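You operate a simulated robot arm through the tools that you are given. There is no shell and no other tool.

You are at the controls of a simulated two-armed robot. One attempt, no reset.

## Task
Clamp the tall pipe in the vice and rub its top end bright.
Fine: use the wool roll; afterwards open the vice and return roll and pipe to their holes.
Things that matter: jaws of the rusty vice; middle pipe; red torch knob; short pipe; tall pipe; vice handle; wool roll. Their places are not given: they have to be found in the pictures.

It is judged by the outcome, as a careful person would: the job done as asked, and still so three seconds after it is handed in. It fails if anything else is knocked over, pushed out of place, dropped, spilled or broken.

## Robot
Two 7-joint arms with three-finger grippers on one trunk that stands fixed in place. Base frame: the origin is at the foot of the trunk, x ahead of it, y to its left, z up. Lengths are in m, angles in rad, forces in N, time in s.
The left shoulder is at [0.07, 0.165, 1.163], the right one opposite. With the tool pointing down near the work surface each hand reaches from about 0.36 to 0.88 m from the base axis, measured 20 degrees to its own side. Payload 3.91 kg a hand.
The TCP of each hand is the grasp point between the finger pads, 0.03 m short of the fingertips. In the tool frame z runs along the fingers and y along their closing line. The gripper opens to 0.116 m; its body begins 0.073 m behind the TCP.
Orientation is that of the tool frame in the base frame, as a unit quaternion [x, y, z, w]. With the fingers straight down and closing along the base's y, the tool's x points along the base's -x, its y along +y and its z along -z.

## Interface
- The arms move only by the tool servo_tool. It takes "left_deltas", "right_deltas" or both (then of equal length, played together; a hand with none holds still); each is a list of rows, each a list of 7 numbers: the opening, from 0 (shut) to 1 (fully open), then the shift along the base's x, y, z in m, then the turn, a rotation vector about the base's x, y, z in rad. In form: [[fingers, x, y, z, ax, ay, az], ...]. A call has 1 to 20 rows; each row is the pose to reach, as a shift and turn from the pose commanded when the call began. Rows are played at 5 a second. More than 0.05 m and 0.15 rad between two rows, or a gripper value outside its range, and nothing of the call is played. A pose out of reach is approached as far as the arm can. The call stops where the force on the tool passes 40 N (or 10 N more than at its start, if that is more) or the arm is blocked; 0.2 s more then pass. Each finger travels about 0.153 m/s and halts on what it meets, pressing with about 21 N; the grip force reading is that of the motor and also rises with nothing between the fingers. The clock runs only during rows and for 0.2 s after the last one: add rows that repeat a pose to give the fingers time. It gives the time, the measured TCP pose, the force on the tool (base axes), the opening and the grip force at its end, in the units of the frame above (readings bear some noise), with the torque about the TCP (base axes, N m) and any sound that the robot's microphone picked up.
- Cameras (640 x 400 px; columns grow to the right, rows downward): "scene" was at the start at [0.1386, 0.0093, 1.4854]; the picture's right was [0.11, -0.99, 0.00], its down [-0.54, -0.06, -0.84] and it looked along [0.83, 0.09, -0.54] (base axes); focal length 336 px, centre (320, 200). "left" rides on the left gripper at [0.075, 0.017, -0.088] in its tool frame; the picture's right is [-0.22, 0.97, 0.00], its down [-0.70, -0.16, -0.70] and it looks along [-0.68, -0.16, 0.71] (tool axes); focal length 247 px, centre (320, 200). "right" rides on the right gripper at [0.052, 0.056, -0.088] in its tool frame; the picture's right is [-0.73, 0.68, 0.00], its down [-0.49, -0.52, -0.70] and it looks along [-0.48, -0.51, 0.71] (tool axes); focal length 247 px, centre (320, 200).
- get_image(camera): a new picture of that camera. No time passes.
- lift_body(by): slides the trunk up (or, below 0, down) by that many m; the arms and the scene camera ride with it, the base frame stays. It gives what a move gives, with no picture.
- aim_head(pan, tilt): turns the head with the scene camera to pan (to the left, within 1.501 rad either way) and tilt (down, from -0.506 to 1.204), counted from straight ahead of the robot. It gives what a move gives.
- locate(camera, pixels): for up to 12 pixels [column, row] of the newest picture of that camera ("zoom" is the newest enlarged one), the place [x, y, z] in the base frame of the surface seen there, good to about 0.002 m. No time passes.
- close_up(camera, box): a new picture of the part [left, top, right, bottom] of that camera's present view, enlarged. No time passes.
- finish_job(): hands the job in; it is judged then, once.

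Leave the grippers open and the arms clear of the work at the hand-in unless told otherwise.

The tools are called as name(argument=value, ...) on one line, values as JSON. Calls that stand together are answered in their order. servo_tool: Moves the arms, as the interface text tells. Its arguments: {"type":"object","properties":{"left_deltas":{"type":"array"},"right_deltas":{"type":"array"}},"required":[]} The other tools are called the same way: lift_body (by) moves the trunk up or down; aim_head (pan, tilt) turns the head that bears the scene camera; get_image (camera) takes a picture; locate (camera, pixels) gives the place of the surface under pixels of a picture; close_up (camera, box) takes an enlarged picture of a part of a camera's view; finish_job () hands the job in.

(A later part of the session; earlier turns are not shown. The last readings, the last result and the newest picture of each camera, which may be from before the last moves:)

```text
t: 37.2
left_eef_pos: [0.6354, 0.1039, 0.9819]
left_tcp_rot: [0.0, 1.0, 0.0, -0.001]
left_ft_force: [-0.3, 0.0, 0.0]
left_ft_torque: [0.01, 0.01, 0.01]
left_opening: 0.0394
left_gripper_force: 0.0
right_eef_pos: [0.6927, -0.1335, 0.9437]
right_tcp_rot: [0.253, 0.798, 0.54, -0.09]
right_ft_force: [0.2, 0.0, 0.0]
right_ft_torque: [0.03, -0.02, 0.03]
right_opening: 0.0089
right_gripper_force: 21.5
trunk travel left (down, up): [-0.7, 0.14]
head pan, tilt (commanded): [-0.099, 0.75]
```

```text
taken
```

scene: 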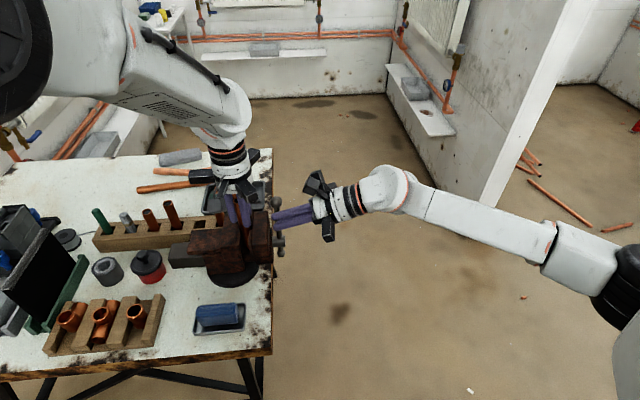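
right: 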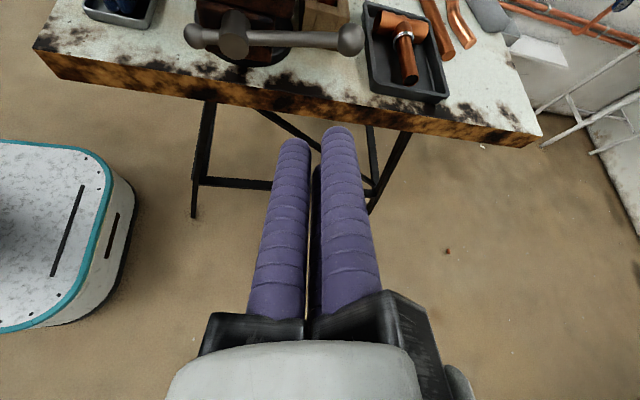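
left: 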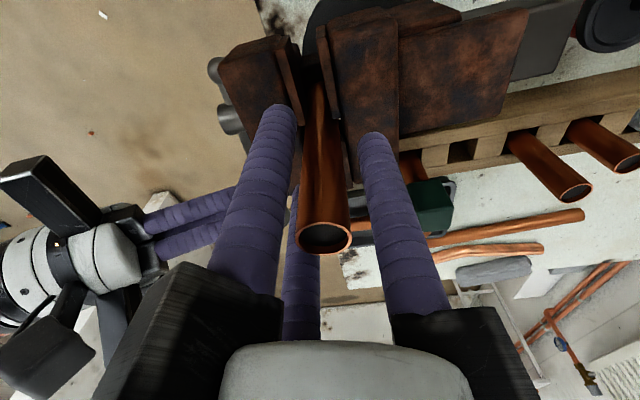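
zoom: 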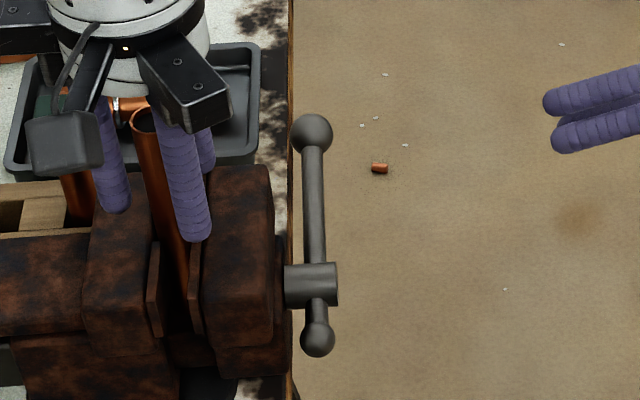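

The handle stays put. I now open the left fingers wider and rise off the pipe, then measure where its top stands.

servo_tool(left_deltas=[[0.4, 0, 0, 0, 0, 0, 0], [0.4, 0, 0, 0.02, 0, 0, 0], [0.4, 0, 0, 0.05, 0, 0, 0], [0.4, 0, 0, 0.09, 0, 0, 0], [0.4, 0, 0, 0.13, 0, 0, 0], [0.4, 0, 0, 0.17, 0, 0, 0], [0.4, 0, 0, 0.17, 0, 0, 0]])

close_up(camera="scene", box=[200, 170, 296, 230])

get_image(camera="left")

```text
t: 38.8
left_eef_pos: [0.635, 0.1049, 1.1523]
left_tcp_rot: [0.001, 1.0, 0.0, 0.0]
left_ft_force: [0.0, 1.0, -0.4]
left_ft_torque: [0.02, -0.01, -0.03]
left_opening: 0.0463
left_gripper_force: 0.1
right_eef_pos: [0.694, -0.1329, 0.9429]
right_tcp_rot: [0.252, 0.798, 0.54, -0.09]
right_ft_force: [-0.6, -0.5, -0.3]
right_ft_torque: [0.0, -0.01, 0.02]
right_opening: 0.0093
right_gripper_force: 21.3
trunk travel left (down, up): [-0.7, 0.14]
head pan, tilt (commanded): [-0.099, 0.75]
```

```text
6.67 times, centred on (248, 200) of scene
```

zoom: 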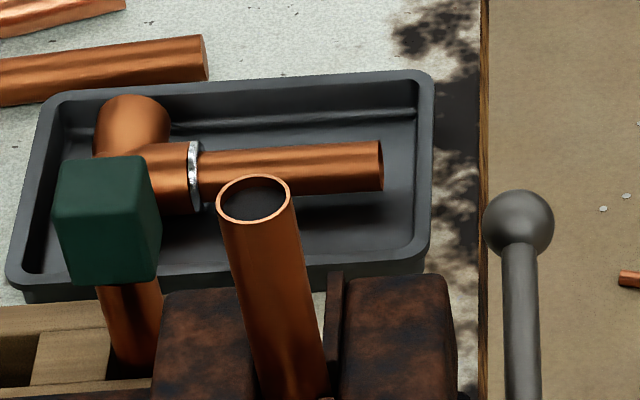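

```text
taken
```

left: 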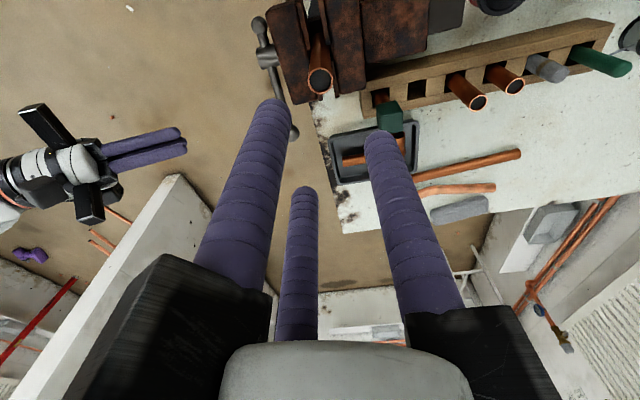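

The pipe stands clamped. I locate its rim and side in the scene zoom.

locate(camera="zoom", pixels=[[219, 203], [290, 196], [256, 221], [253, 177], [260, 240], [272, 300], [285, 360], [255, 300], [292, 300], [335, 300], [335, 280], [350, 330]])

locate(camera="left", pixels=[[320, 69], [320, 94], [307, 82], [332, 80], [540, 70], [552, 74], [556, 68], [530, 60], [548, 62], [560, 77]])

```text
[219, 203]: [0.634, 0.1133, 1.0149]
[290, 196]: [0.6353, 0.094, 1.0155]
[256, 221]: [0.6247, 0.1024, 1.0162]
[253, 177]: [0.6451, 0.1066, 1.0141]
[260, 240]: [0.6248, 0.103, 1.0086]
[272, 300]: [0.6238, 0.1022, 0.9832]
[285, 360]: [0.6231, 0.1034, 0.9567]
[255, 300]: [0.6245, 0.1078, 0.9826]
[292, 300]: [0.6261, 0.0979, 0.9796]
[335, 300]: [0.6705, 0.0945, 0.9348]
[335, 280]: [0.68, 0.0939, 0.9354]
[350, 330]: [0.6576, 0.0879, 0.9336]
```

```text
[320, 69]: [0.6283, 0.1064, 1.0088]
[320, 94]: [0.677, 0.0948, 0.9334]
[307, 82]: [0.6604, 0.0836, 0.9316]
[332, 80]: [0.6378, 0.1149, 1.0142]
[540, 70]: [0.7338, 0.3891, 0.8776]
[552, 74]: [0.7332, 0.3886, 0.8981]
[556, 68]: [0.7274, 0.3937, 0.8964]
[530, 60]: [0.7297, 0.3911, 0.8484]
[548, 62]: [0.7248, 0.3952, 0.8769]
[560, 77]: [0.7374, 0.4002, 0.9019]
```

The pipe's top is at (0.635, 0.104, 1.0155), upright. Now the wool roll: I zoom at it with both cameras.

close_up(camera="left", box=[440, 10, 640, 135])

close_up(camera="scene", box=[80, 190, 208, 270])

locate(camera="zoom", pixels=[[224, 120], [202, 125], [246, 125], [223, 112], [260, 190], [235, 190], [282, 190], [262, 232], [75, 120], [355, 95], [325, 105], [388, 100]])

```text
3.20 times, centred on (540, 72) of left
```

zoom: 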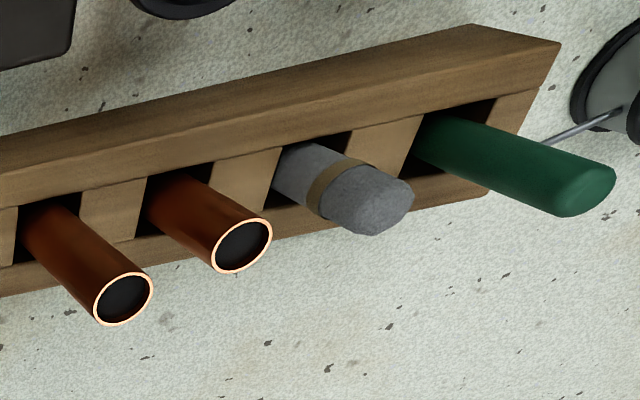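

```text
5.00 times, centred on (144, 230) of scene
```

zoom: 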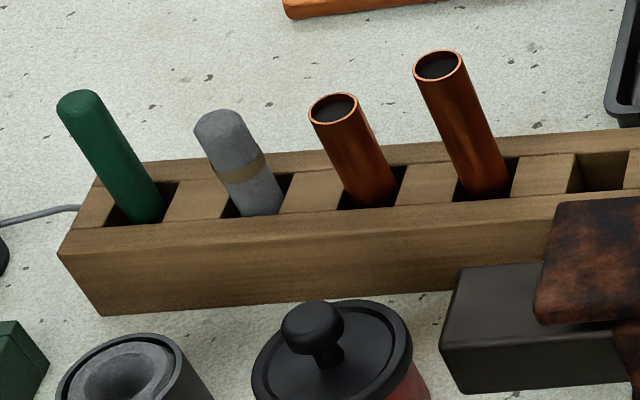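

```text
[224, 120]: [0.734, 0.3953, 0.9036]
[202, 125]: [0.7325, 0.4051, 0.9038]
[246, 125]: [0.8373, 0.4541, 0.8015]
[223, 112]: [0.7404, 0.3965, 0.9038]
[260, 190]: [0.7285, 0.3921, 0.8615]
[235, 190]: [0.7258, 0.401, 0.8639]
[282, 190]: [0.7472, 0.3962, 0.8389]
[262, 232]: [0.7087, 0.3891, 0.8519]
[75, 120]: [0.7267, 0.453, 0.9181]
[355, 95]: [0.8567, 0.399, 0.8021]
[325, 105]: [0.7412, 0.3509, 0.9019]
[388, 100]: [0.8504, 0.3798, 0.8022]
```

I refine the roll's axis from the left camera zoom.

close_up(camera="left", box=[500, 40, 596, 100])

locate(camera="zoom", pixels=[[310, 170], [365, 180], [330, 225], [280, 235], [345, 240], [250, 150], [220, 170], [300, 130], [270, 200], [400, 150], [190, 120], [130, 140]])

```text
6.67 times, centred on (548, 70) of left
```

zoom: 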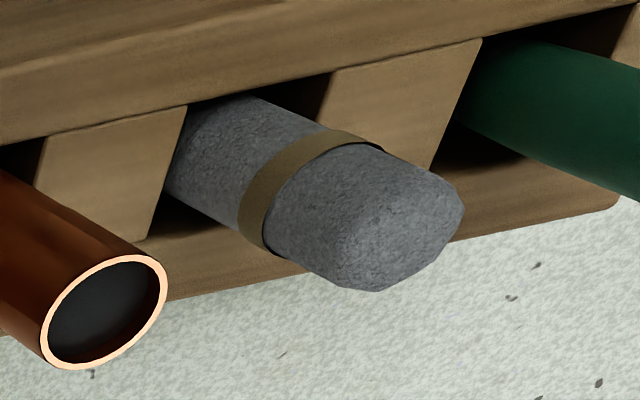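

```text
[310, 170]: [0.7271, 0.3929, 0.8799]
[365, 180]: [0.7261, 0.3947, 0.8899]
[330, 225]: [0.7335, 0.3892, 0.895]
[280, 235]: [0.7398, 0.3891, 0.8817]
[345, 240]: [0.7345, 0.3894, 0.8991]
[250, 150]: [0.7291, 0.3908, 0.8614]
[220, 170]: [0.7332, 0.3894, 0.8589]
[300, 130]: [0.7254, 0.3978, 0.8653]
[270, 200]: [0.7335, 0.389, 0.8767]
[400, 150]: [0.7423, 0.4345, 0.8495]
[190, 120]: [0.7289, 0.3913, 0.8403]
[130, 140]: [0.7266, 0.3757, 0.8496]
```

The roll is upright at about (0.7345, 0.3985), ~21 mm thick, top 0.904. I move the left hand above it at z≈1.05 with the fingers at 0.34.

servo_tool(left_deltas=[[0.34, 0.01, 0.03, 0, 0, 0, 0], [0.34, 0.024, 0.07, 0, 0, 0, 0], [0.34, 0.038, 0.112, 0, 0, 0, 0], [0.34, 0.052, 0.154, 0, 0, 0, 0], [0.34, 0.066, 0.196, 0, 0, 0, 0], [0.34, 0.08, 0.238, -0.01, 0, 0, 0], [0.34, 0.093, 0.274, -0.03, 0, 0, 0], [0.34, 0.0995, 0.2936, -0.06, 0, 0, 0], [0.34, 0.0995, 0.2936, -0.1, 0, 0, 0], [0.34, 0.0995, 0.2936, -0.1, 0, 0, 0], [0.34, 0.0995, 0.2936, -0.1, 0, 0, 0]])

get_image(camera="left")

get_image(camera="scene")

```text
t: 41.2
left_eef_pos: [0.7337, 0.3992, 1.0518]
left_tcp_rot: [0.0, 1.0, -0.001, -0.001]
left_ft_force: [0.4, 0.0, -0.7]
left_ft_torque: [0.03, -0.03, 0.01]
left_opening: 0.0393
left_gripper_force: 0.0
right_eef_pos: [0.6919, -0.1329, 0.9445]
right_tcp_rot: [0.252, 0.798, 0.539, -0.09]
right_ft_force: [0.1, 0.3, 0.1]
right_ft_torque: [-0.02, 0.0, -0.02]
right_opening: 0.0093
right_gripper_force: 21.4
trunk travel left (down, up): [-0.7, 0.14]
head pan, tilt (commanded): [-0.099, 0.75]
```

```text
taken
```

left: 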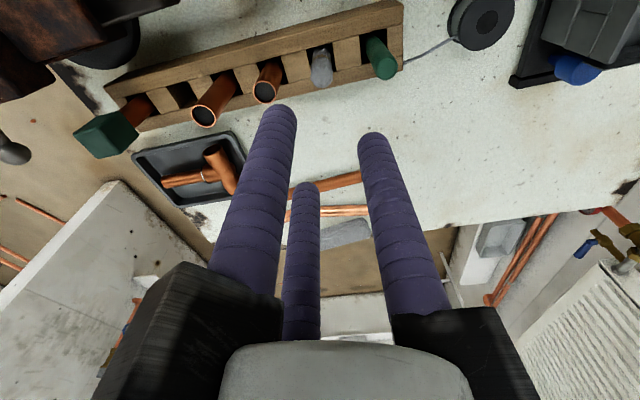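

```text
taken
```

scene: 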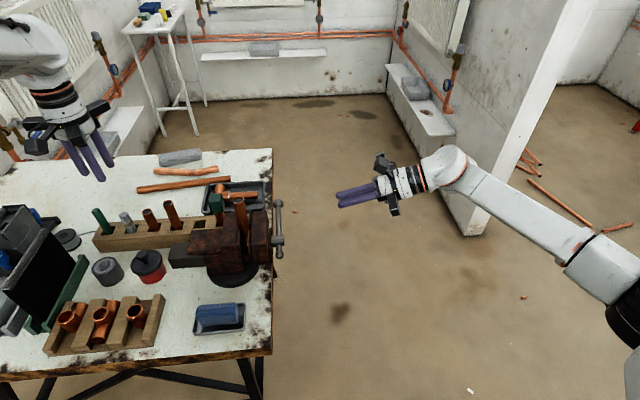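

The roll appears at left-camera (321,68), in the same column as the tall pipe did when aligned. I check its position once more with a zoom.

close_up(camera="left", box=[240, 20, 400, 120])

locate(camera="zoom", pixels=[[322, 245], [290, 230], [355, 235], [322, 190], [285, 150], [360, 150], [322, 120], [590, 200], [560, 120], [530, 230], [640, 150], [330, 255]])

```text
4.00 times, centred on (320, 70) of left
```

zoom: 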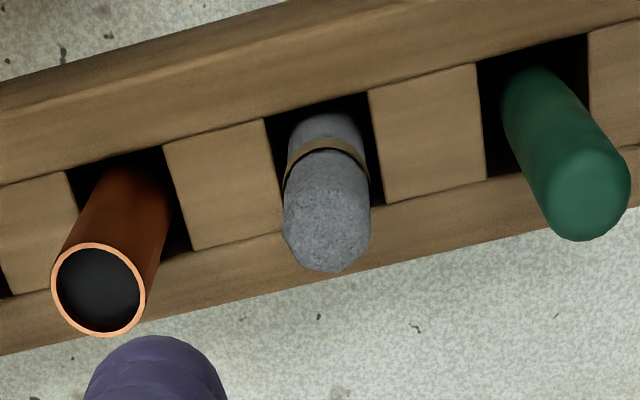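

```text
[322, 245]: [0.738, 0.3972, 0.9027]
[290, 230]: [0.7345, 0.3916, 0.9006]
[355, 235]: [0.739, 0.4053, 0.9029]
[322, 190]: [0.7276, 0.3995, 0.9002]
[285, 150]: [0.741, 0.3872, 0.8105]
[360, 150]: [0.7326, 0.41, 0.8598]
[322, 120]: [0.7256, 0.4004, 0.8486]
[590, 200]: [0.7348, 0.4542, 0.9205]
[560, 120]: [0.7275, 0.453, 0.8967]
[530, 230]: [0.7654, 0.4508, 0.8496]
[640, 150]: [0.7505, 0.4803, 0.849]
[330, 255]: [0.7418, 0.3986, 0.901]
```

Aligned: roll centre (0.7345, 0.3985), hand (0.734, 0.399). I descend to z≈0.888 and then close on the roll.

servo_tool(left_deltas=[[0.34, 0.0005, -0.0005, -0.035, 0, 0, 0], [0.34, 0.0005, -0.0005, -0.07, 0, 0, 0], [0.34, 0.0005, -0.0005, -0.1, 0, 0, 0], [0.34, 0.0005, -0.0005, -0.125, 0, 0, 0], [0.34, 0.0005, -0.0005, -0.147, 0, 0, 0], [0.34, 0.0005, -0.0005, -0.1635, 0, 0, 0], [0.34, 0.0005, -0.0005, -0.1635, 0, 0, 0]])

get_image(camera="left")

close_up(camera="scene", box=[60, 170, 220, 270])

```text
t: 42.8
left_eef_pos: [0.7347, 0.3978, 0.8887]
left_tcp_rot: [0.0, 1.0, 0.0, 0.0]
left_ft_force: [0.2, -0.7, -0.3]
left_ft_torque: [-0.02, -0.03, -0.01]
left_opening: 0.0394
left_gripper_force: 0.1
right_eef_pos: [0.6919, -0.1329, 0.9438]
right_tcp_rot: [0.252, 0.798, 0.54, -0.09]
right_ft_force: [0.4, 0.3, 0.0]
right_ft_torque: [0.01, 0.03, 0.03]
right_opening: 0.0093
right_gripper_force: 21.3
trunk travel left (down, up): [-0.7, 0.14]
head pan, tilt (commanded): [-0.099, 0.75]
```

```text
taken
```

left: 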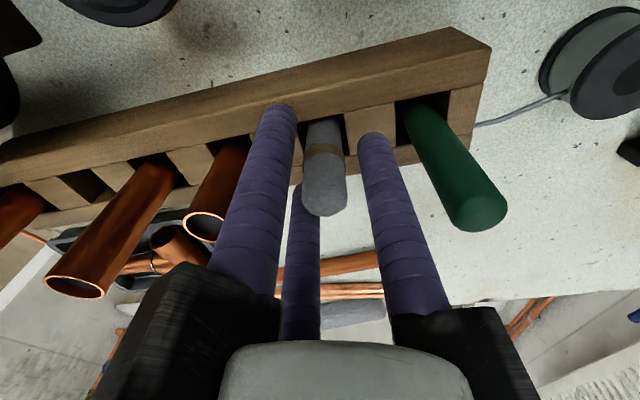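

```text
4.00 times, centred on (140, 220) of scene
```

zoom: 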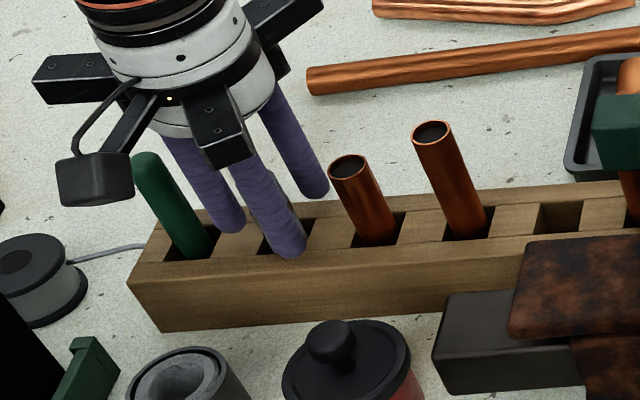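

The fingers are around the roll. I close on it and lift 0.02 m to test.

servo_tool(left_deltas=[[0.1, 0, 0, 0, 0, 0, 0], [0.0, 0, 0, 0, 0, 0, 0], [0.0, 0, 0, 0, 0, 0, 0], [0.0, 0, 0, 0, 0, 0, 0], [0.0, 0, 0, 0.01, 0, 0, 0], [0.0, 0, 0, 0.02, 0, 0, 0], [0.0, 0, 0, 0.02, 0, 0, 0]])

get_image(camera="left")

```text
t: 44.4
left_eef_pos: [0.7332, 0.3991, 0.9093]
left_tcp_rot: [0.0, 1.0, 0.0, 0.0]
left_ft_force: [-0.8, 0.4, -0.8]
left_ft_torque: [0.03, -0.02, -0.02]
left_opening: 0.0196
left_gripper_force: 21.2
right_eef_pos: [0.6917, -0.1315, 0.9429]
right_tcp_rot: [0.252, 0.798, 0.54, -0.091]
right_ft_force: [0.2, -0.1, -0.2]
right_ft_torque: [-0.01, -0.02, -0.04]
right_opening: 0.0092
right_gripper_force: 20.9
trunk travel left (down, up): [-0.7, 0.14]
head pan, tilt (commanded): [-0.099, 0.75]
```

```text
taken
```

left: 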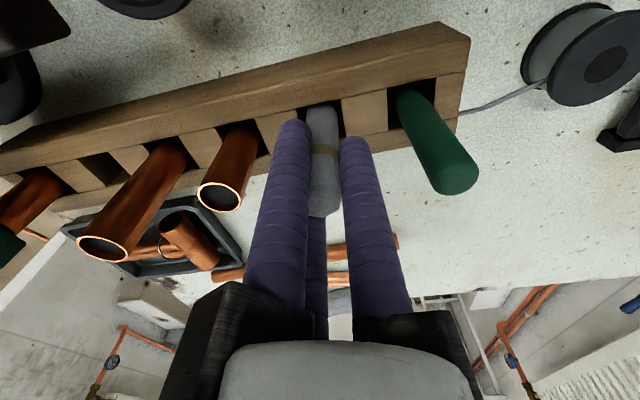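

The roll (19.6 mm) comes along. I lift it clear to z≈1.11.

servo_tool(left_deltas=[[0.0, 0, 0, 0.03, 0, 0, 0], [0.0, 0, 0, 0.07, 0, 0, 0], [0.0, 0, 0, 0.11, 0, 0, 0], [0.0, 0, 0, 0.15, 0, 0, 0], [0.0, 0, 0, 0.19, 0, 0, 0], [0.0, 0, 0, 0.205, 0, 0, 0], [0.0, 0, 0, 0.205, 0, 0, 0]])

close_up(camera="scene", box=[40, 100, 200, 200])

get_image(camera="left")

```text
t: 46.0
left_eef_pos: [0.7357, 0.3974, 1.1136]
left_tcp_rot: [0.0, 1.0, 0.0, -0.001]
left_ft_force: [1.1, -0.8, -0.2]
left_ft_torque: [0.02, 0.01, -0.06]
left_opening: 0.0195
left_gripper_force: 21.0
right_eef_pos: [0.6927, -0.1328, 0.9424]
right_tcp_rot: [0.251, 0.799, 0.539, -0.091]
right_ft_force: [-0.2, 0.0, 0.1]
right_ft_torque: [0.03, -0.02, 0.01]
right_opening: 0.0094
right_gripper_force: 20.4
trunk travel left (down, up): [-0.7, 0.14]
head pan, tilt (commanded): [-0.099, 0.75]
```

```text
4.00 times, centred on (120, 150) of scene
```

zoom: 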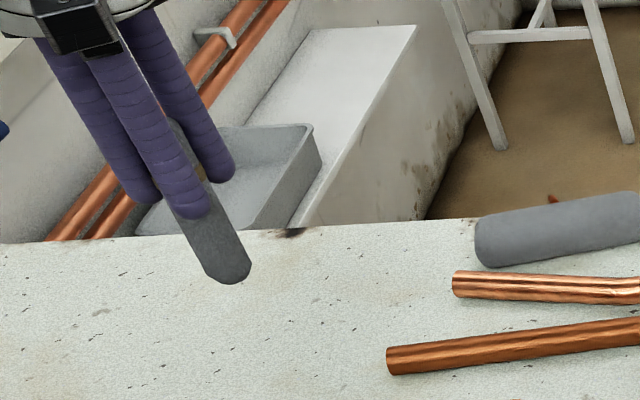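

```text
taken
```

left: 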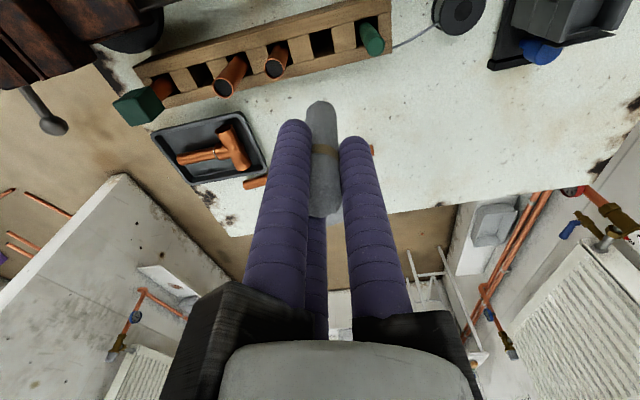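

The roll hangs below the fingers. I locate its lower end in the scene zoom.

locate(camera="zoom", pixels=[[228, 281], [222, 275], [245, 272], [205, 272], [218, 245], [225, 255], [235, 240], [200, 245], [212, 228]])

```text
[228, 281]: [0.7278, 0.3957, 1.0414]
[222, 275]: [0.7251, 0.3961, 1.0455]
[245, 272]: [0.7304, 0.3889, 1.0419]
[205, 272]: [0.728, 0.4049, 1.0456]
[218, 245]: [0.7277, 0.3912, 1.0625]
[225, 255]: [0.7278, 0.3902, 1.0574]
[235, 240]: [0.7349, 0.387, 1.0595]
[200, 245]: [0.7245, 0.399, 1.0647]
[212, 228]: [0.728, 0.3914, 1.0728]
```

The roll's lower end is 0.0735 m below the TCP, about 43 mm past the fingertips. I carry it at this height to the +y side of the clamped pipe, (0.635, 0.139).

servo_tool(left_deltas=[[0.0, -0.012, -0.03, 0, 0, 0, 0], [0.0, -0.026, -0.07, 0, 0, 0, 0], [0.0, -0.042, -0.11, 0, 0, 0, 0], [0.0, -0.058, -0.15, 0, 0, 0, 0], [0.0, -0.073, -0.19, 0, 0, 0, 0], [0.0, -0.088, -0.228, 0, 0, 0, 0], [0.0, -0.097, -0.252, 0, 0, 0, 0], [0.0, -0.0995, -0.259, 0, 0, 0, 0], [0.0, -0.0995, -0.259, 0, 0, 0, 0]])

close_up(camera="scene", box=[170, 140, 298, 220])

get_image(camera="left")

```text
t: 48.0
left_eef_pos: [0.6366, 0.1386, 1.1142]
left_tcp_rot: [0.0, 1.0, 0.0, 0.0]
left_ft_force: [0.2, 0.0, -0.8]
left_ft_torque: [-0.03, 0.0, -0.01]
left_opening: 0.0192
left_gripper_force: 20.6
right_eef_pos: [0.6923, -0.1339, 0.9433]
right_tcp_rot: [0.252, 0.798, 0.54, -0.091]
right_ft_force: [0.5, 0.3, -0.4]
right_ft_torque: [-0.03, -0.01, -0.02]
right_opening: 0.0093
right_gripper_force: 20.5
trunk travel left (down, up): [-0.7, 0.14]
head pan, tilt (commanded): [-0.099, 0.75]
```

```text
5.00 times, centred on (234, 180) of scene
```

zoom: 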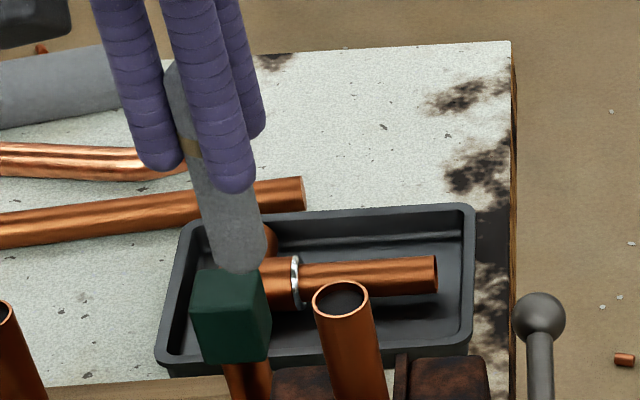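

```text
taken
```

left: 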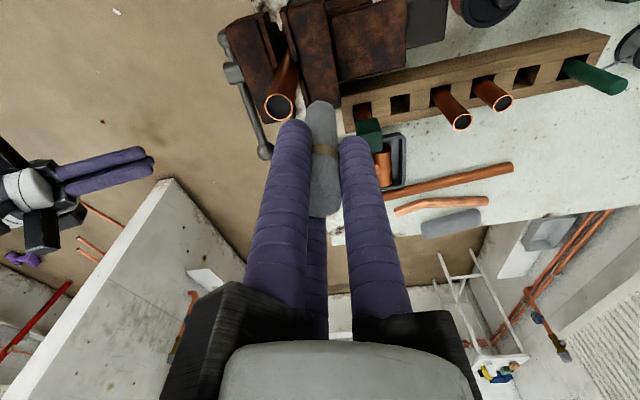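

The roll is next to the pipe with a gap. I lower it by 0.054 m so that its end overlaps the pipe's top 30 mm.

servo_tool(left_deltas=[[0.0, -0.0005, 0, -0.02, 0, 0, 0], [0.0, -0.0005, 0, -0.04, 0, 0, 0], [0.0, -0.0005, 0, -0.054, 0, 0, 0], [0.0, -0.0005, 0, -0.054, 0, 0, 0]])

close_up(camera="scene", box=[190, 160, 318, 240])

locate(camera="zoom", pixels=[[165, 225], [172, 235], [235, 200], [245, 240], [150, 170], [160, 200], [175, 215], [150, 215]])

```text
t: 49.0
left_eef_pos: [0.6343, 0.1374, 1.0601]
left_tcp_rot: [0.0, 1.0, 0.0, 0.0]
left_ft_force: [0.4, 0.6, -0.3]
left_ft_torque: [0.01, 0.03, 0.0]
left_opening: 0.0192
left_gripper_force: 20.8
right_eef_pos: [0.6921, -0.1323, 0.9431]
right_tcp_rot: [0.253, 0.798, 0.54, -0.09]
right_ft_force: [0.0, 0.4, -0.4]
right_ft_torque: [0.01, -0.02, 0.0]
right_opening: 0.0094
right_gripper_force: 21.0
trunk travel left (down, up): [-0.7, 0.14]
head pan, tilt (commanded): [-0.099, 0.75]
```

```text
5.00 times, centred on (254, 200) of scene
```

zoom: 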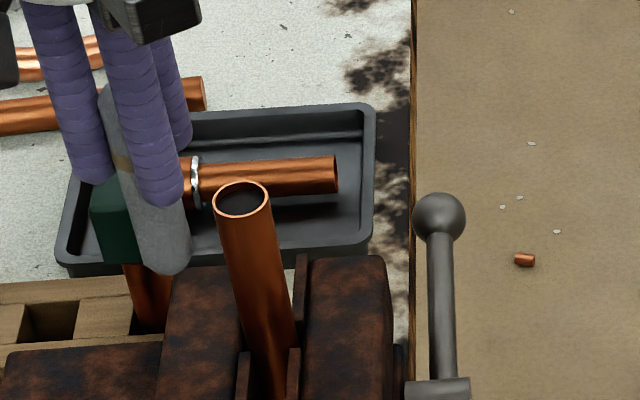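

```text
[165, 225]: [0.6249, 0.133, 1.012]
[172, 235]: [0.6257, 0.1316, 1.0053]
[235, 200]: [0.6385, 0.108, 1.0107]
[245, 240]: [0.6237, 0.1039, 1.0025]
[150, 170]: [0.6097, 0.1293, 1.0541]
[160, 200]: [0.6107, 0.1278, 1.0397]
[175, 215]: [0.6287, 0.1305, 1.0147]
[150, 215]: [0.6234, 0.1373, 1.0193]
```

Clear overlap. I press the roll against the pipe from the +y side and make a few up-down strokes, then look for a change.

servo_tool(left_deltas=[[0.0, 0, -0.006, 0, 0, 0, 0], [0.0, 0, -0.012, 0, 0, 0, 0], [0.0, 0, -0.0165, 0, 0, 0, 0], [0.0, 0, -0.0165, 0.01, 0, 0, 0], [0.0, 0, -0.0165, -0.004, 0, 0, 0], [0.0, 0, -0.0165, 0.01, 0, 0, 0], [0.0, 0, -0.0165, -0.004, 0, 0, 0], [0.0, 0, -0.0165, 0.01, 0, 0, 0], [0.0, 0, -0.0165, -0.004, 0, 0, 0]])

close_up(camera="scene", box=[190, 160, 318, 240])

get_image(camera="left")

```text
t: 51.0
left_eef_pos: [0.6352, 0.1229, 1.0553]
left_tcp_rot: [-0.001, 1.0, 0.0, 0.001]
left_ft_force: [-1.9, 7.9, 3.5]
left_ft_torque: [0.49, 0.07, -0.04]
left_opening: 0.0194
left_gripper_force: 20.7
right_eef_pos: [0.6934, -0.1323, 0.9443]
right_tcp_rot: [0.252, 0.798, 0.539, -0.09]
right_ft_force: [-0.9, 0.3, 0.3]
right_ft_torque: [-0.02, 0.02, 0.0]
right_opening: 0.0094
right_gripper_force: 21.0
trunk travel left (down, up): [-0.7, 0.14]
head pan, tilt (commanded): [-0.099, 0.75]
```

```text
5.00 times, centred on (254, 200) of scene
```

zoom: 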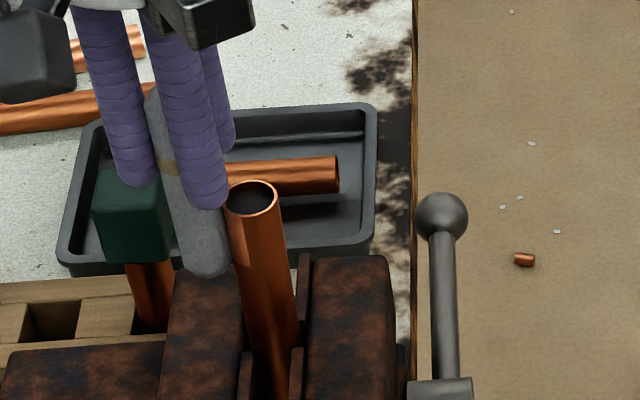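

```text
taken
```

left: 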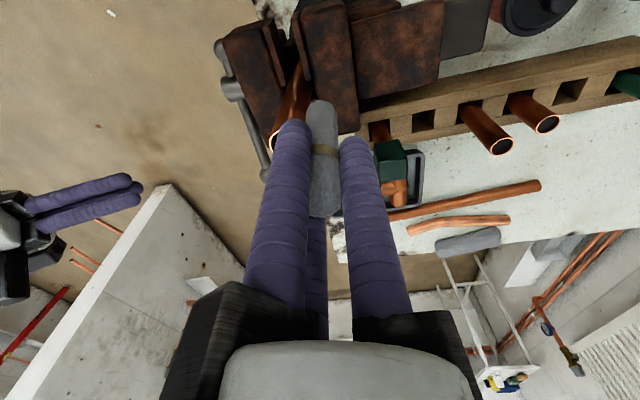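

Pressing gave 8 N; the pipe top leaned ~4 mm away, but a brighter patch shows on its left side near zoom (238,248). I back off and see whether the pipe springs upright.

servo_tool(left_deltas=[[0.0, 0, 0.008, 0.004, 0, 0, 0], [0.0, 0, 0.0165, 0.004, 0, 0, 0], [0.0, 0, 0.0165, 0.004, 0, 0, 0]])

close_up(camera="scene", box=[190, 160, 318, 240])

close_up(camera="scene", box=[216, 190, 264, 220])

locate(camera="zoom", pixels=[[218, 80], [360, 75], [290, 120], [285, 30], [300, 200], [320, 300], [340, 380], [240, 200], [250, 300], [390, 300], [370, 200]])

```text
t: 51.8
left_eef_pos: [0.6345, 0.138, 1.0588]
left_tcp_rot: [-0.001, 1.0, -0.001, 0.0]
left_ft_force: [0.3, 0.6, 0.1]
left_ft_torque: [0.01, -0.01, 0.03]
left_opening: 0.0193
left_gripper_force: 20.7
right_eef_pos: [0.6926, -0.1341, 0.9441]
right_tcp_rot: [0.252, 0.798, 0.54, -0.09]
right_ft_force: [0.1, 0.8, -0.1]
right_ft_torque: [0.01, 0.05, -0.03]
right_opening: 0.0092
right_gripper_force: 21.1
trunk travel left (down, up): [-0.7, 0.14]
head pan, tilt (commanded): [-0.099, 0.75]
```

```text
5.00 times, centred on (254, 200) of scene
```

zoom: 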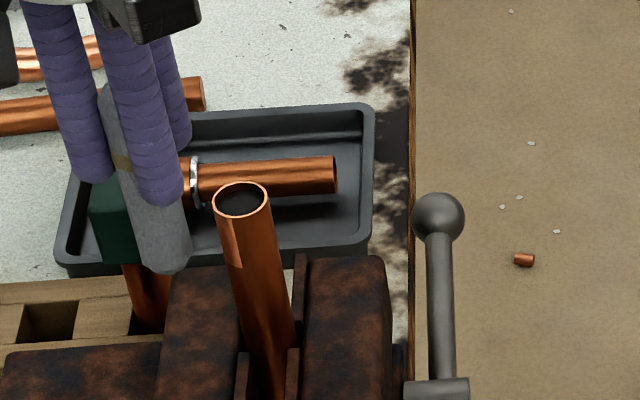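

```text
13.33 times, centred on (240, 205) of scene
```

zoom: 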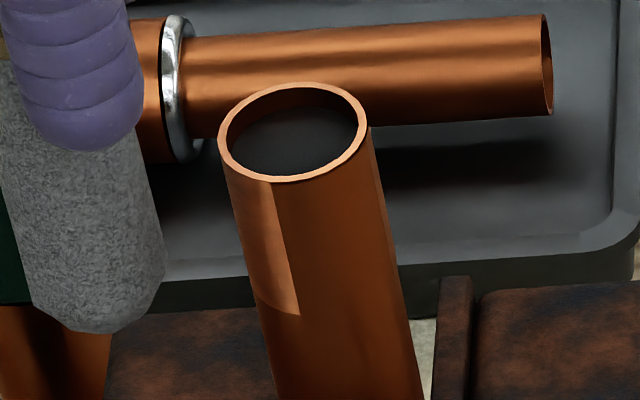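

```text
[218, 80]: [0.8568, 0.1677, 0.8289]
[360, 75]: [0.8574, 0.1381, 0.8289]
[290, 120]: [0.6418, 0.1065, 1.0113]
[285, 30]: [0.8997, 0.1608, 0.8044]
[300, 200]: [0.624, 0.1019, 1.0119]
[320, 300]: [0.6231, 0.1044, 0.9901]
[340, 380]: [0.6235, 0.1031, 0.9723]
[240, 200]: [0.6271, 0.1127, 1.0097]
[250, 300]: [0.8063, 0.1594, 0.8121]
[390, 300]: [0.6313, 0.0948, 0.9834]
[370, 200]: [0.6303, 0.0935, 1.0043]
```

The pipe came back upright, and a clear bright sector now runs ~28 mm down on its +y side. Rubbing works sector by sector. I continue around the pipe: angles 60°, 30° and 0° (toward +x), with up-down strokes at each.

servo_tool(left_deltas=[[0, 0.013, -0.01, 0, 0, 0, 0], [0, 0.00925, -0.0183, 0, 0, 0, 0], [0, 0.00925, -0.0183, 0.01, 0, 0, 0], [0, 0.00925, -0.0183, -0.004, 0, 0, 0], [0, 0.00925, -0.0183, 0.01, 0, 0, 0], [0, 0.00925, -0.0183, -0.004, 0, 0, 0], [0, 0.01602, -0.02505, -0.004, 0, 0, 0], [0, 0.01602, -0.02505, 0.01, 0, 0, 0], [0, 0.01602, -0.02505, -0.004, 0, 0, 0], [0, 0.01602, -0.02505, 0.01, 0, 0, 0], [0, 0.01602, -0.02505, -0.004, 0, 0, 0], [0, 0.0185, -0.0343, -0.004, 0, 0, 0], [0, 0.0185, -0.0343, 0.01, 0, 0, 0], [0, 0.0185, -0.0343, -0.004, 0, 0, 0], [0, 0.0185, -0.0343, 0.01, 0, 0, 0], [0, 0.0185, -0.0343, -0.004, 0, 0, 0]])

close_up(camera="scene", box=[206, 180, 270, 220])

get_image(camera="left")

```text
t: 55.2
left_eef_pos: [0.6549, 0.1048, 1.0533]
left_tcp_rot: [0.0, 1.0, 0.0, -0.001]
left_ft_force: [3.6, 0.4, 0.8]
left_ft_torque: [-0.02, -0.17, -0.02]
left_opening: 0.0197
left_gripper_force: 21.0
right_eef_pos: [0.6925, -0.1329, 0.9428]
right_tcp_rot: [0.253, 0.798, 0.54, -0.092]
right_ft_force: [0.7, -0.6, -0.7]
right_ft_torque: [0.0, 0.06, 0.0]
right_opening: 0.0094
right_gripper_force: 21.0
trunk travel left (down, up): [-0.7, 0.14]
head pan, tilt (commanded): [-0.099, 0.75]
```

```text
10.00 times, centred on (238, 200) of scene
```

zoom: 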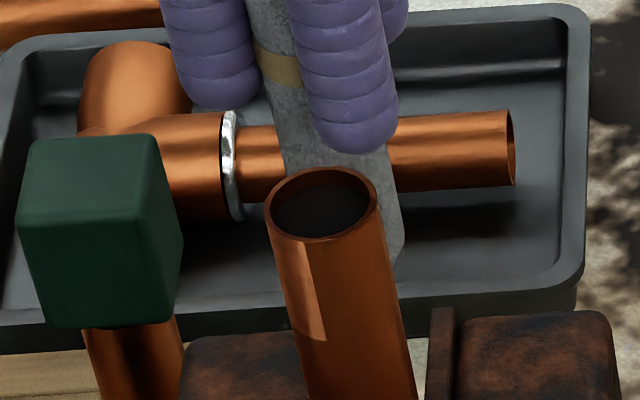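

```text
taken
```

left: 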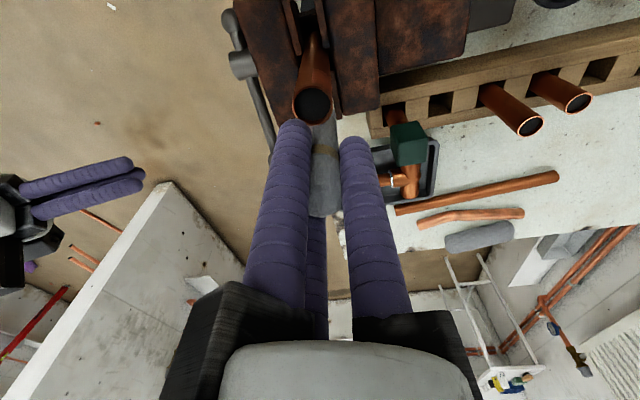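

Pressing is gentle (3.6 N). I go on round the pipe's right side: −30°, −60°, −90°, then −120°.

servo_tool(left_deltas=[[0, -0.0025, -0.0092, 0, 0, 0, 0], [0, -0.0025, -0.0092, 0.014, 0, 0, 0], [0, -0.0025, -0.0092, 0, 0, 0, 0], [0, -0.0025, -0.0092, 0.014, 0, 0, 0], [0, -0.0025, -0.0092, 0, 0, 0, 0], [0, -0.0092, -0.016, 0, 0, 0, 0], [0, -0.0092, -0.016, 0.014, 0, 0, 0], [0, -0.0092, -0.016, 0, 0, 0, 0], [0, -0.0092, -0.016, 0.014, 0, 0, 0], [0, -0.0092, -0.016, 0, 0, 0, 0], [0, -0.0185, -0.0185, 0, 0, 0, 0], [0, -0.0185, -0.0185, 0.014, 0, 0, 0], [0, -0.0185, -0.0185, 0, 0, 0, 0], [0, -0.0185, -0.0185, 0.014, 0, 0, 0], [0, -0.0185, -0.0185, 0, 0, 0, 0], [0, -0.0278, -0.016, 0, 0, 0, 0], [0, -0.0278, -0.016, 0.014, 0, 0, 0], [0, -0.0278, -0.016, 0, 0, 0, 0], [0, -0.0278, -0.016, 0.014, 0, 0, 0], [0, -0.0278, -0.016, 0, 0, 0, 0]])

close_up(camera="scene", box=[206, 180, 270, 220])

get_image(camera="left")

```text
t: 59.4
left_eef_pos: [0.6247, 0.0876, 1.0554]
left_tcp_rot: [0.0, 1.0, 0.0, 0.0]
left_ft_force: [-3.4, -3.8, 0.8]
left_ft_torque: [-0.26, 0.23, -0.03]
left_opening: 0.0194
left_gripper_force: 20.9
right_eef_pos: [0.6929, -0.133, 0.9424]
right_tcp_rot: [0.253, 0.798, 0.54, -0.09]
right_ft_force: [0.0, -0.7, 0.7]
right_ft_torque: [0.03, -0.03, 0.03]
right_opening: 0.0093
right_gripper_force: 21.0
trunk travel left (down, up): [-0.7, 0.14]
head pan, tilt (commanded): [-0.099, 0.75]
```

```text
10.00 times, centred on (238, 200) of scene
```

zoom: 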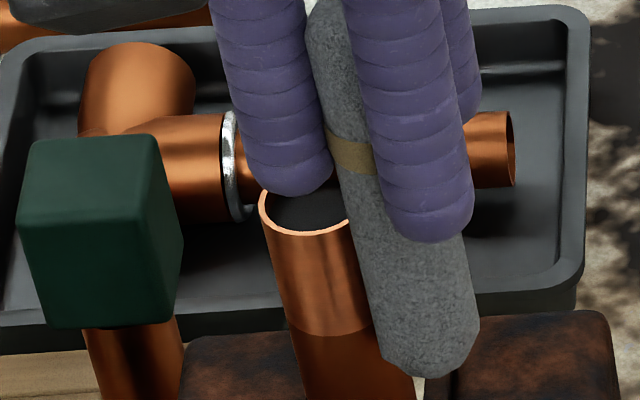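

```text
taken
```

left: 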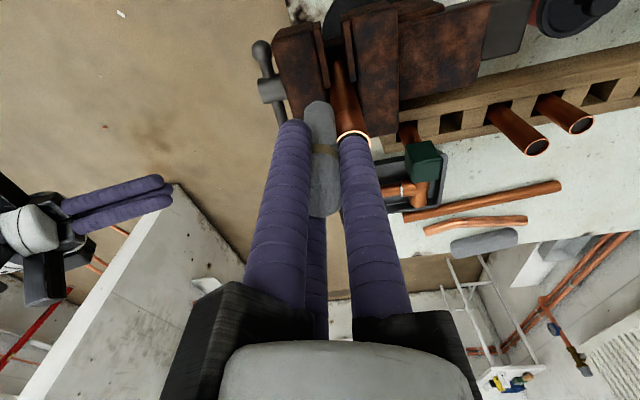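

The front side is brightening too. I finish the circle: −150°, 180°, 150°, 120°.

servo_tool(left_deltas=[[0, -0.0068, 0.0068, 0, 0, 0, 0], [0, -0.0068, 0.0068, 0.014, 0, 0, 0], [0, -0.0068, 0.0068, 0, 0, 0, 0], [0, -0.0068, 0.0068, 0.014, 0, 0, 0], [0, -0.0068, 0.0068, 0, 0, 0, 0], [0, -0.0093, 0.016, 0, 0, 0, 0], [0, -0.0093, 0.016, 0.014, 0, 0, 0], [0, -0.0093, 0.016, 0, 0, 0, 0], [0, -0.0093, 0.016, 0.014, 0, 0, 0], [0, -0.0093, 0.016, 0, 0, 0, 0], [0, -0.0068, 0.0253, 0, 0, 0, 0], [0, -0.0068, 0.0253, 0.014, 0, 0, 0], [0, -0.0068, 0.0253, 0, 0, 0, 0], [0, -0.0068, 0.0253, 0.014, 0, 0, 0], [0, -0.0068, 0.0253, 0, 0, 0, 0], [0, 0, 0.032, 0, 0, 0, 0], [0, 0, 0.032, 0.014, 0, 0, 0], [0, 0, 0.032, 0, 0, 0, 0], [0, 0, 0.032, 0.014, 0, 0, 0], [0, 0, 0.032, 0, 0, 0, 0]])

close_up(camera="scene", box=[206, 180, 270, 220])

get_image(camera="right")

```text
t: 63.6
left_eef_pos: [0.6254, 0.1206, 1.0553]
left_tcp_rot: [0.0, 1.0, 0.0, 0.001]
left_ft_force: [-6.3, 5.7, 3.9]
left_ft_torque: [0.37, 0.45, -0.02]
left_opening: 0.0195
left_gripper_force: 21.0
right_eef_pos: [0.6925, -0.1323, 0.9432]
right_tcp_rot: [0.252, 0.798, 0.54, -0.091]
right_ft_force: [0.8, -0.6, -0.6]
right_ft_torque: [0.01, -0.02, 0.02]
right_opening: 0.0092
right_gripper_force: 20.7
trunk travel left (down, up): [-0.7, 0.14]
head pan, tilt (commanded): [-0.099, 0.75]
```

```text
10.00 times, centred on (238, 200) of scene
```

zoom: 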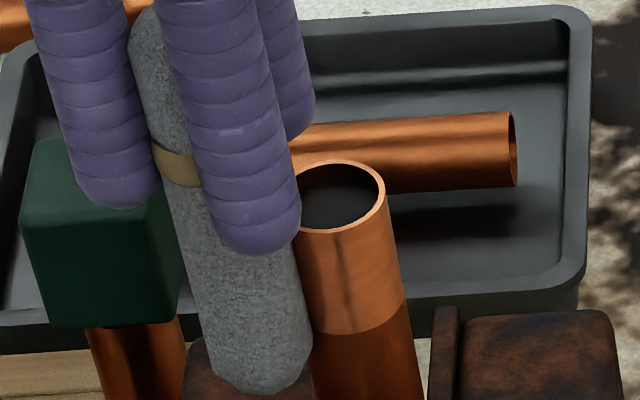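

```text
taken
```

right: 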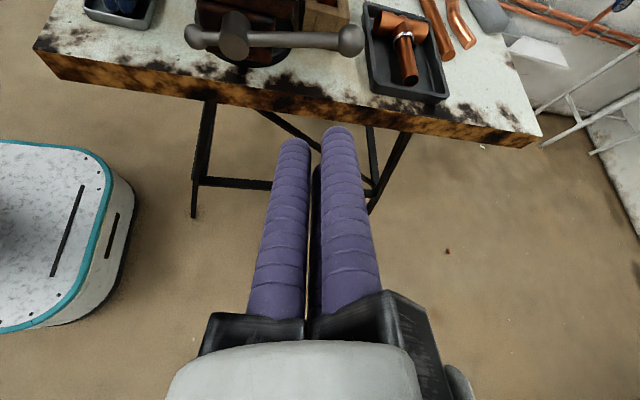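

The front is fully bright. I go round once more over 90°, 60°, 30°, 0°, with slightly firmer pressure on the far side that I can't see.

servo_tool(left_deltas=[[0, 0.0093, 0.0025, 0, 0, 0, 0], [0, 0.0093, 0.002, 0.014, 0, 0, 0], [0, 0.0093, 0.002, 0, 0, 0, 0], [0, 0.0185, 0, 0, 0, 0, 0], [0, 0.0185, -0.0005, 0.014, 0, 0, 0], [0, 0.018, -0.0005, 0, 0, 0, 0], [0, 0.018, -0.0005, 0.014, 0, 0, 0], [0, 0.018, -0.0005, 0, 0, 0, 0], [0, 0.0243, -0.0073, 0, 0, 0, 0], [0, 0.0243, -0.0073, 0.014, 0, 0, 0], [0, 0.0243, -0.0073, 0, 0, 0, 0], [0, 0.0243, -0.0073, 0.014, 0, 0, 0], [0, 0.0243, -0.0073, 0, 0, 0, 0], [0, 0.0263, -0.0163, 0, 0, 0, 0], [0, 0.0263, -0.0163, 0.014, 0, 0, 0], [0, 0.0263, -0.0163, 0, 0, 0, 0], [0, 0.0263, -0.0163, 0.014, 0, 0, 0], [0, 0.0263, -0.0163, 0, 0, 0, 0]])

close_up(camera="scene", box=[206, 180, 270, 220])

```text
t: 67.4
left_eef_pos: [0.6527, 0.1039, 1.0555]
left_tcp_rot: [0.0, 1.0, 0.0, -0.001]
left_ft_force: [7.9, -0.5, 2.6]
left_ft_torque: [-0.07, -0.34, 0.01]
left_opening: 0.0198
left_gripper_force: 21.4
right_eef_pos: [0.6938, -0.132, 0.9416]
right_tcp_rot: [0.252, 0.798, 0.54, -0.091]
right_ft_force: [0.9, -0.3, -0.2]
right_ft_torque: [0.02, 0.04, 0.02]
right_opening: 0.0094
right_gripper_force: 20.7
trunk travel left (down, up): [-0.7, 0.14]
head pan, tilt (commanded): [-0.099, 0.75]
```

```text
10.00 times, centred on (238, 200) of scene
```

zoom: 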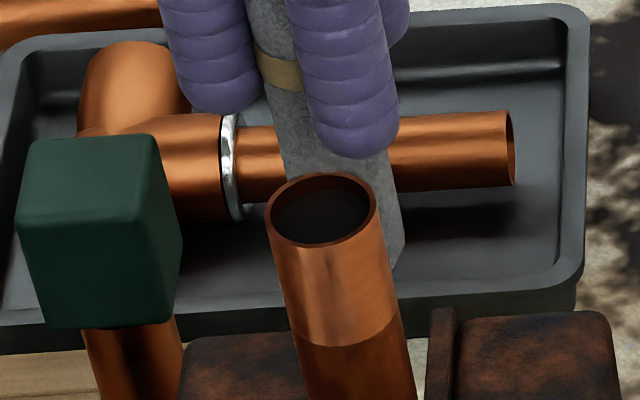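

Good pressure (7.9 N) at the far side. I do −30°, −60°, −90° once more, then back off to −y and rise.

servo_tool(left_deltas=[[0, -0.0018, -0.0085, 0, 0, 0, 0], [0, -0.0018, -0.0085, 0.014, 0, 0, 0], [0, -0.0018, -0.0085, 0, 0, 0, 0], [0, -0.0018, -0.0085, 0.014, 0, 0, 0], [0, -0.0018, -0.0085, 0, 0, 0, 0], [0, -0.0083, -0.0149, 0, 0, 0, 0], [0, -0.0083, -0.0149, 0.014, 0, 0, 0], [0, -0.0083, -0.0149, 0, 0, 0, 0], [0, -0.0083, -0.0149, 0.014, 0, 0, 0], [0, -0.0083, -0.0149, 0, 0, 0, 0], [0, -0.017, -0.0172, 0, 0, 0, 0], [0, -0.017, -0.0172, 0.014, 0, 0, 0], [0, -0.017, -0.0172, 0, 0, 0, 0], [0, -0.017, -0.0172, 0.014, 0, 0, 0], [0, -0.017, -0.0172, 0, 0, 0, 0], [0, -0.017, -0.03, 0, 0, 0, 0], [0, -0.017, -0.036, 0.03, 0, 0, 0], [0, -0.017, -0.036, 0.07, 0, 0, 0], [0, -0.017, -0.036, 0.07, 0, 0, 0]])

close_up(camera="scene", box=[206, 180, 270, 220])

get_image(camera="left")

```text
t: 71.4
left_eef_pos: [0.6347, 0.0671, 1.1256]
left_tcp_rot: [-0.001, 1.0, -0.001, -0.001]
left_ft_force: [-0.2, 0.0, 0.4]
left_ft_torque: [-0.01, 0.04, 0.01]
left_opening: 0.0193
left_gripper_force: 21.0
right_eef_pos: [0.694, -0.1335, 0.9419]
right_tcp_rot: [0.252, 0.798, 0.539, -0.091]
right_ft_force: [0.0, 0.5, -0.4]
right_ft_torque: [0.04, 0.0, 0.0]
right_opening: 0.0092
right_gripper_force: 20.8
trunk travel left (down, up): [-0.7, 0.14]
head pan, tilt (commanded): [-0.099, 0.75]
```

```text
10.00 times, centred on (238, 200) of scene
```

zoom: 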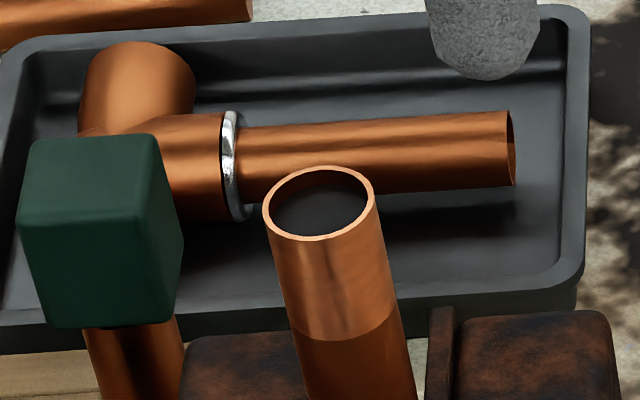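

```text
taken
```

left: 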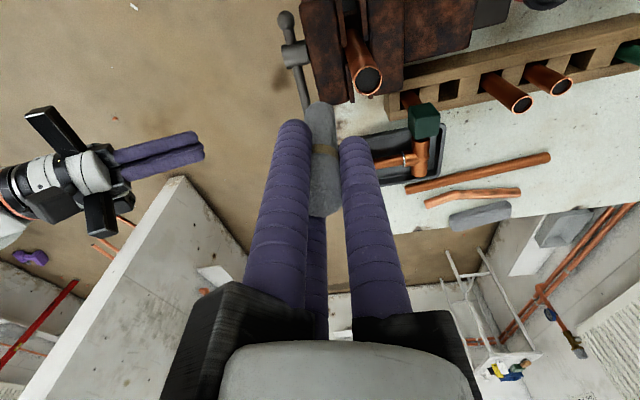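

The visible side is bright down ~28 mm. To inspect the far (+x) side I'll rise and yaw the left hand step by step, so its camera looks back at the pipe. First 0.7 rad.

servo_tool(left_deltas=[[0, 0.01, 0.01, 0.02, 0, 0, 0], [0, 0.025, 0.03, 0.05, 0, 0, 0.14], [0, 0.04, 0.045, 0.08, 0, 0, 0.28], [0, 0.05, 0.055, 0.09, 0, 0, 0.42], [0, 0.055, 0.06, 0.09, 0, 0, 0.56], [0, 0.06, 0.065, 0.09, 0, 0, 0.7], [0, 0.06, 0.065, 0.09, 0, 0, 0.7]])

get_image(camera="scene")

get_image(camera="left")

```text
t: 73.0
left_eef_pos: [0.6949, 0.1317, 1.2172]
left_tcp_rot: [-0.344, 0.939, 0.001, 0.0]
left_ft_force: [1.0, 0.1, -0.4]
left_ft_torque: [0.04, 0.02, -0.01]
left_opening: 0.0193
left_gripper_force: 21.0
right_eef_pos: [0.6927, -0.1345, 0.9436]
right_tcp_rot: [0.252, 0.798, 0.54, -0.09]
right_ft_force: [0.3, -0.6, 0.4]
right_ft_torque: [-0.02, 0.0, -0.01]
right_opening: 0.0095
right_gripper_force: 21.1
trunk travel left (down, up): [-0.7, 0.14]
head pan, tilt (commanded): [-0.099, 0.75]
```

```text
taken
```

scene: 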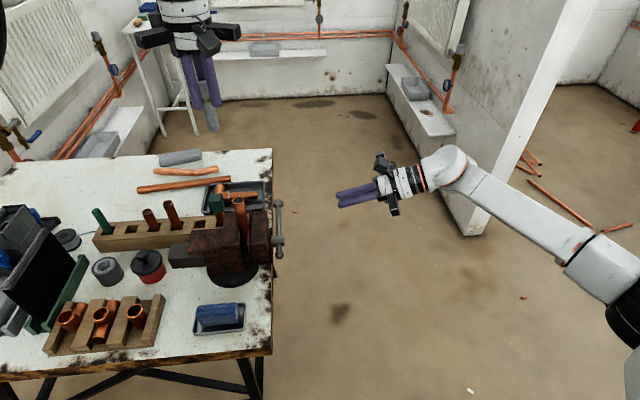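

```text
taken
```

left: 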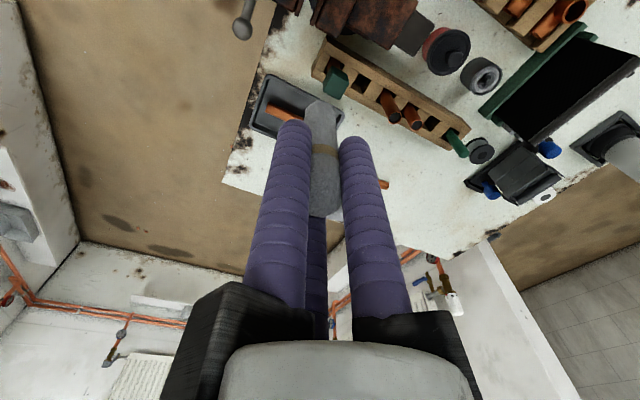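

No trouble. I continue the yaw by another 1.4 rad at this height.

servo_tool(left_deltas=[[0, 0, 0, 0, 0, 0, 0.14], [0, 0, 0, 0, 0, 0, 0.28], [0, 0, 0, 0, 0, 0, 0.42], [0, 0, 0, 0, 0, 0, 0.56], [0, 0, 0, 0, 0, 0, 0.7], [0, 0, 0, 0, 0, 0, 0.84], [0, 0, 0, 0, 0, 0, 0.98], [0, 0, 0, 0, 0, 0, 1.12], [0, 0, 0, 0, 0, 0, 1.26], [0, 0, 0, 0, 0, 0, 1.4], [0, 0, 0, 0, 0, 0, 1.4]])

get_image(camera="left")

```text
t: 75.4
left_eef_pos: [0.6951, 0.133, 1.2151]
left_tcp_rot: [0.868, -0.496, 0.0, 0.0]
left_ft_force: [-0.1, 0.3, 0.3]
left_ft_torque: [0.02, -0.02, -0.02]
left_opening: 0.0194
left_gripper_force: 21.1
right_eef_pos: [0.692, -0.1318, 0.9437]
right_tcp_rot: [0.253, 0.798, 0.54, -0.09]
right_ft_force: [-0.9, 0.1, -0.1]
right_ft_torque: [0.0, 0.0, -0.01]
right_opening: 0.0092
right_gripper_force: 21.4
trunk travel left (down, up): [-0.7, 0.14]
head pan, tilt (commanded): [-0.099, 0.75]
```

```text
taken
```

left: 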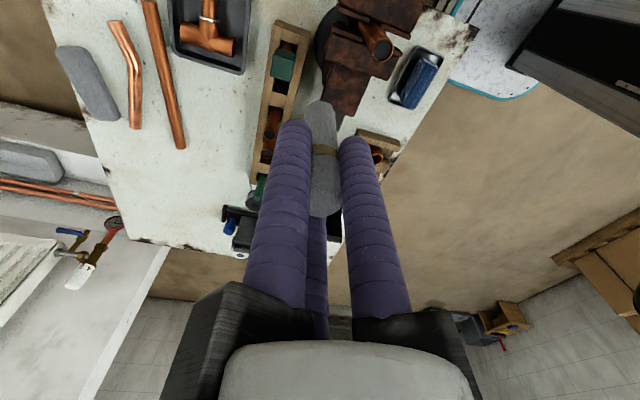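

The pipe is now visible from its far side near (375,45). I zoom in.

close_up(camera="left", box=[330, 0, 426, 60])

```text
6.67 times, centred on (378, 30) of left
```

zoom: 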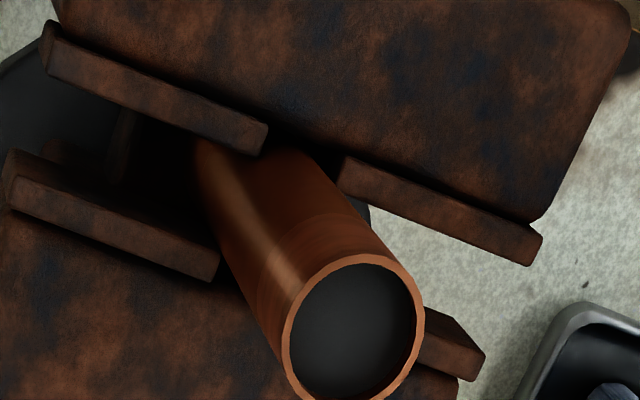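

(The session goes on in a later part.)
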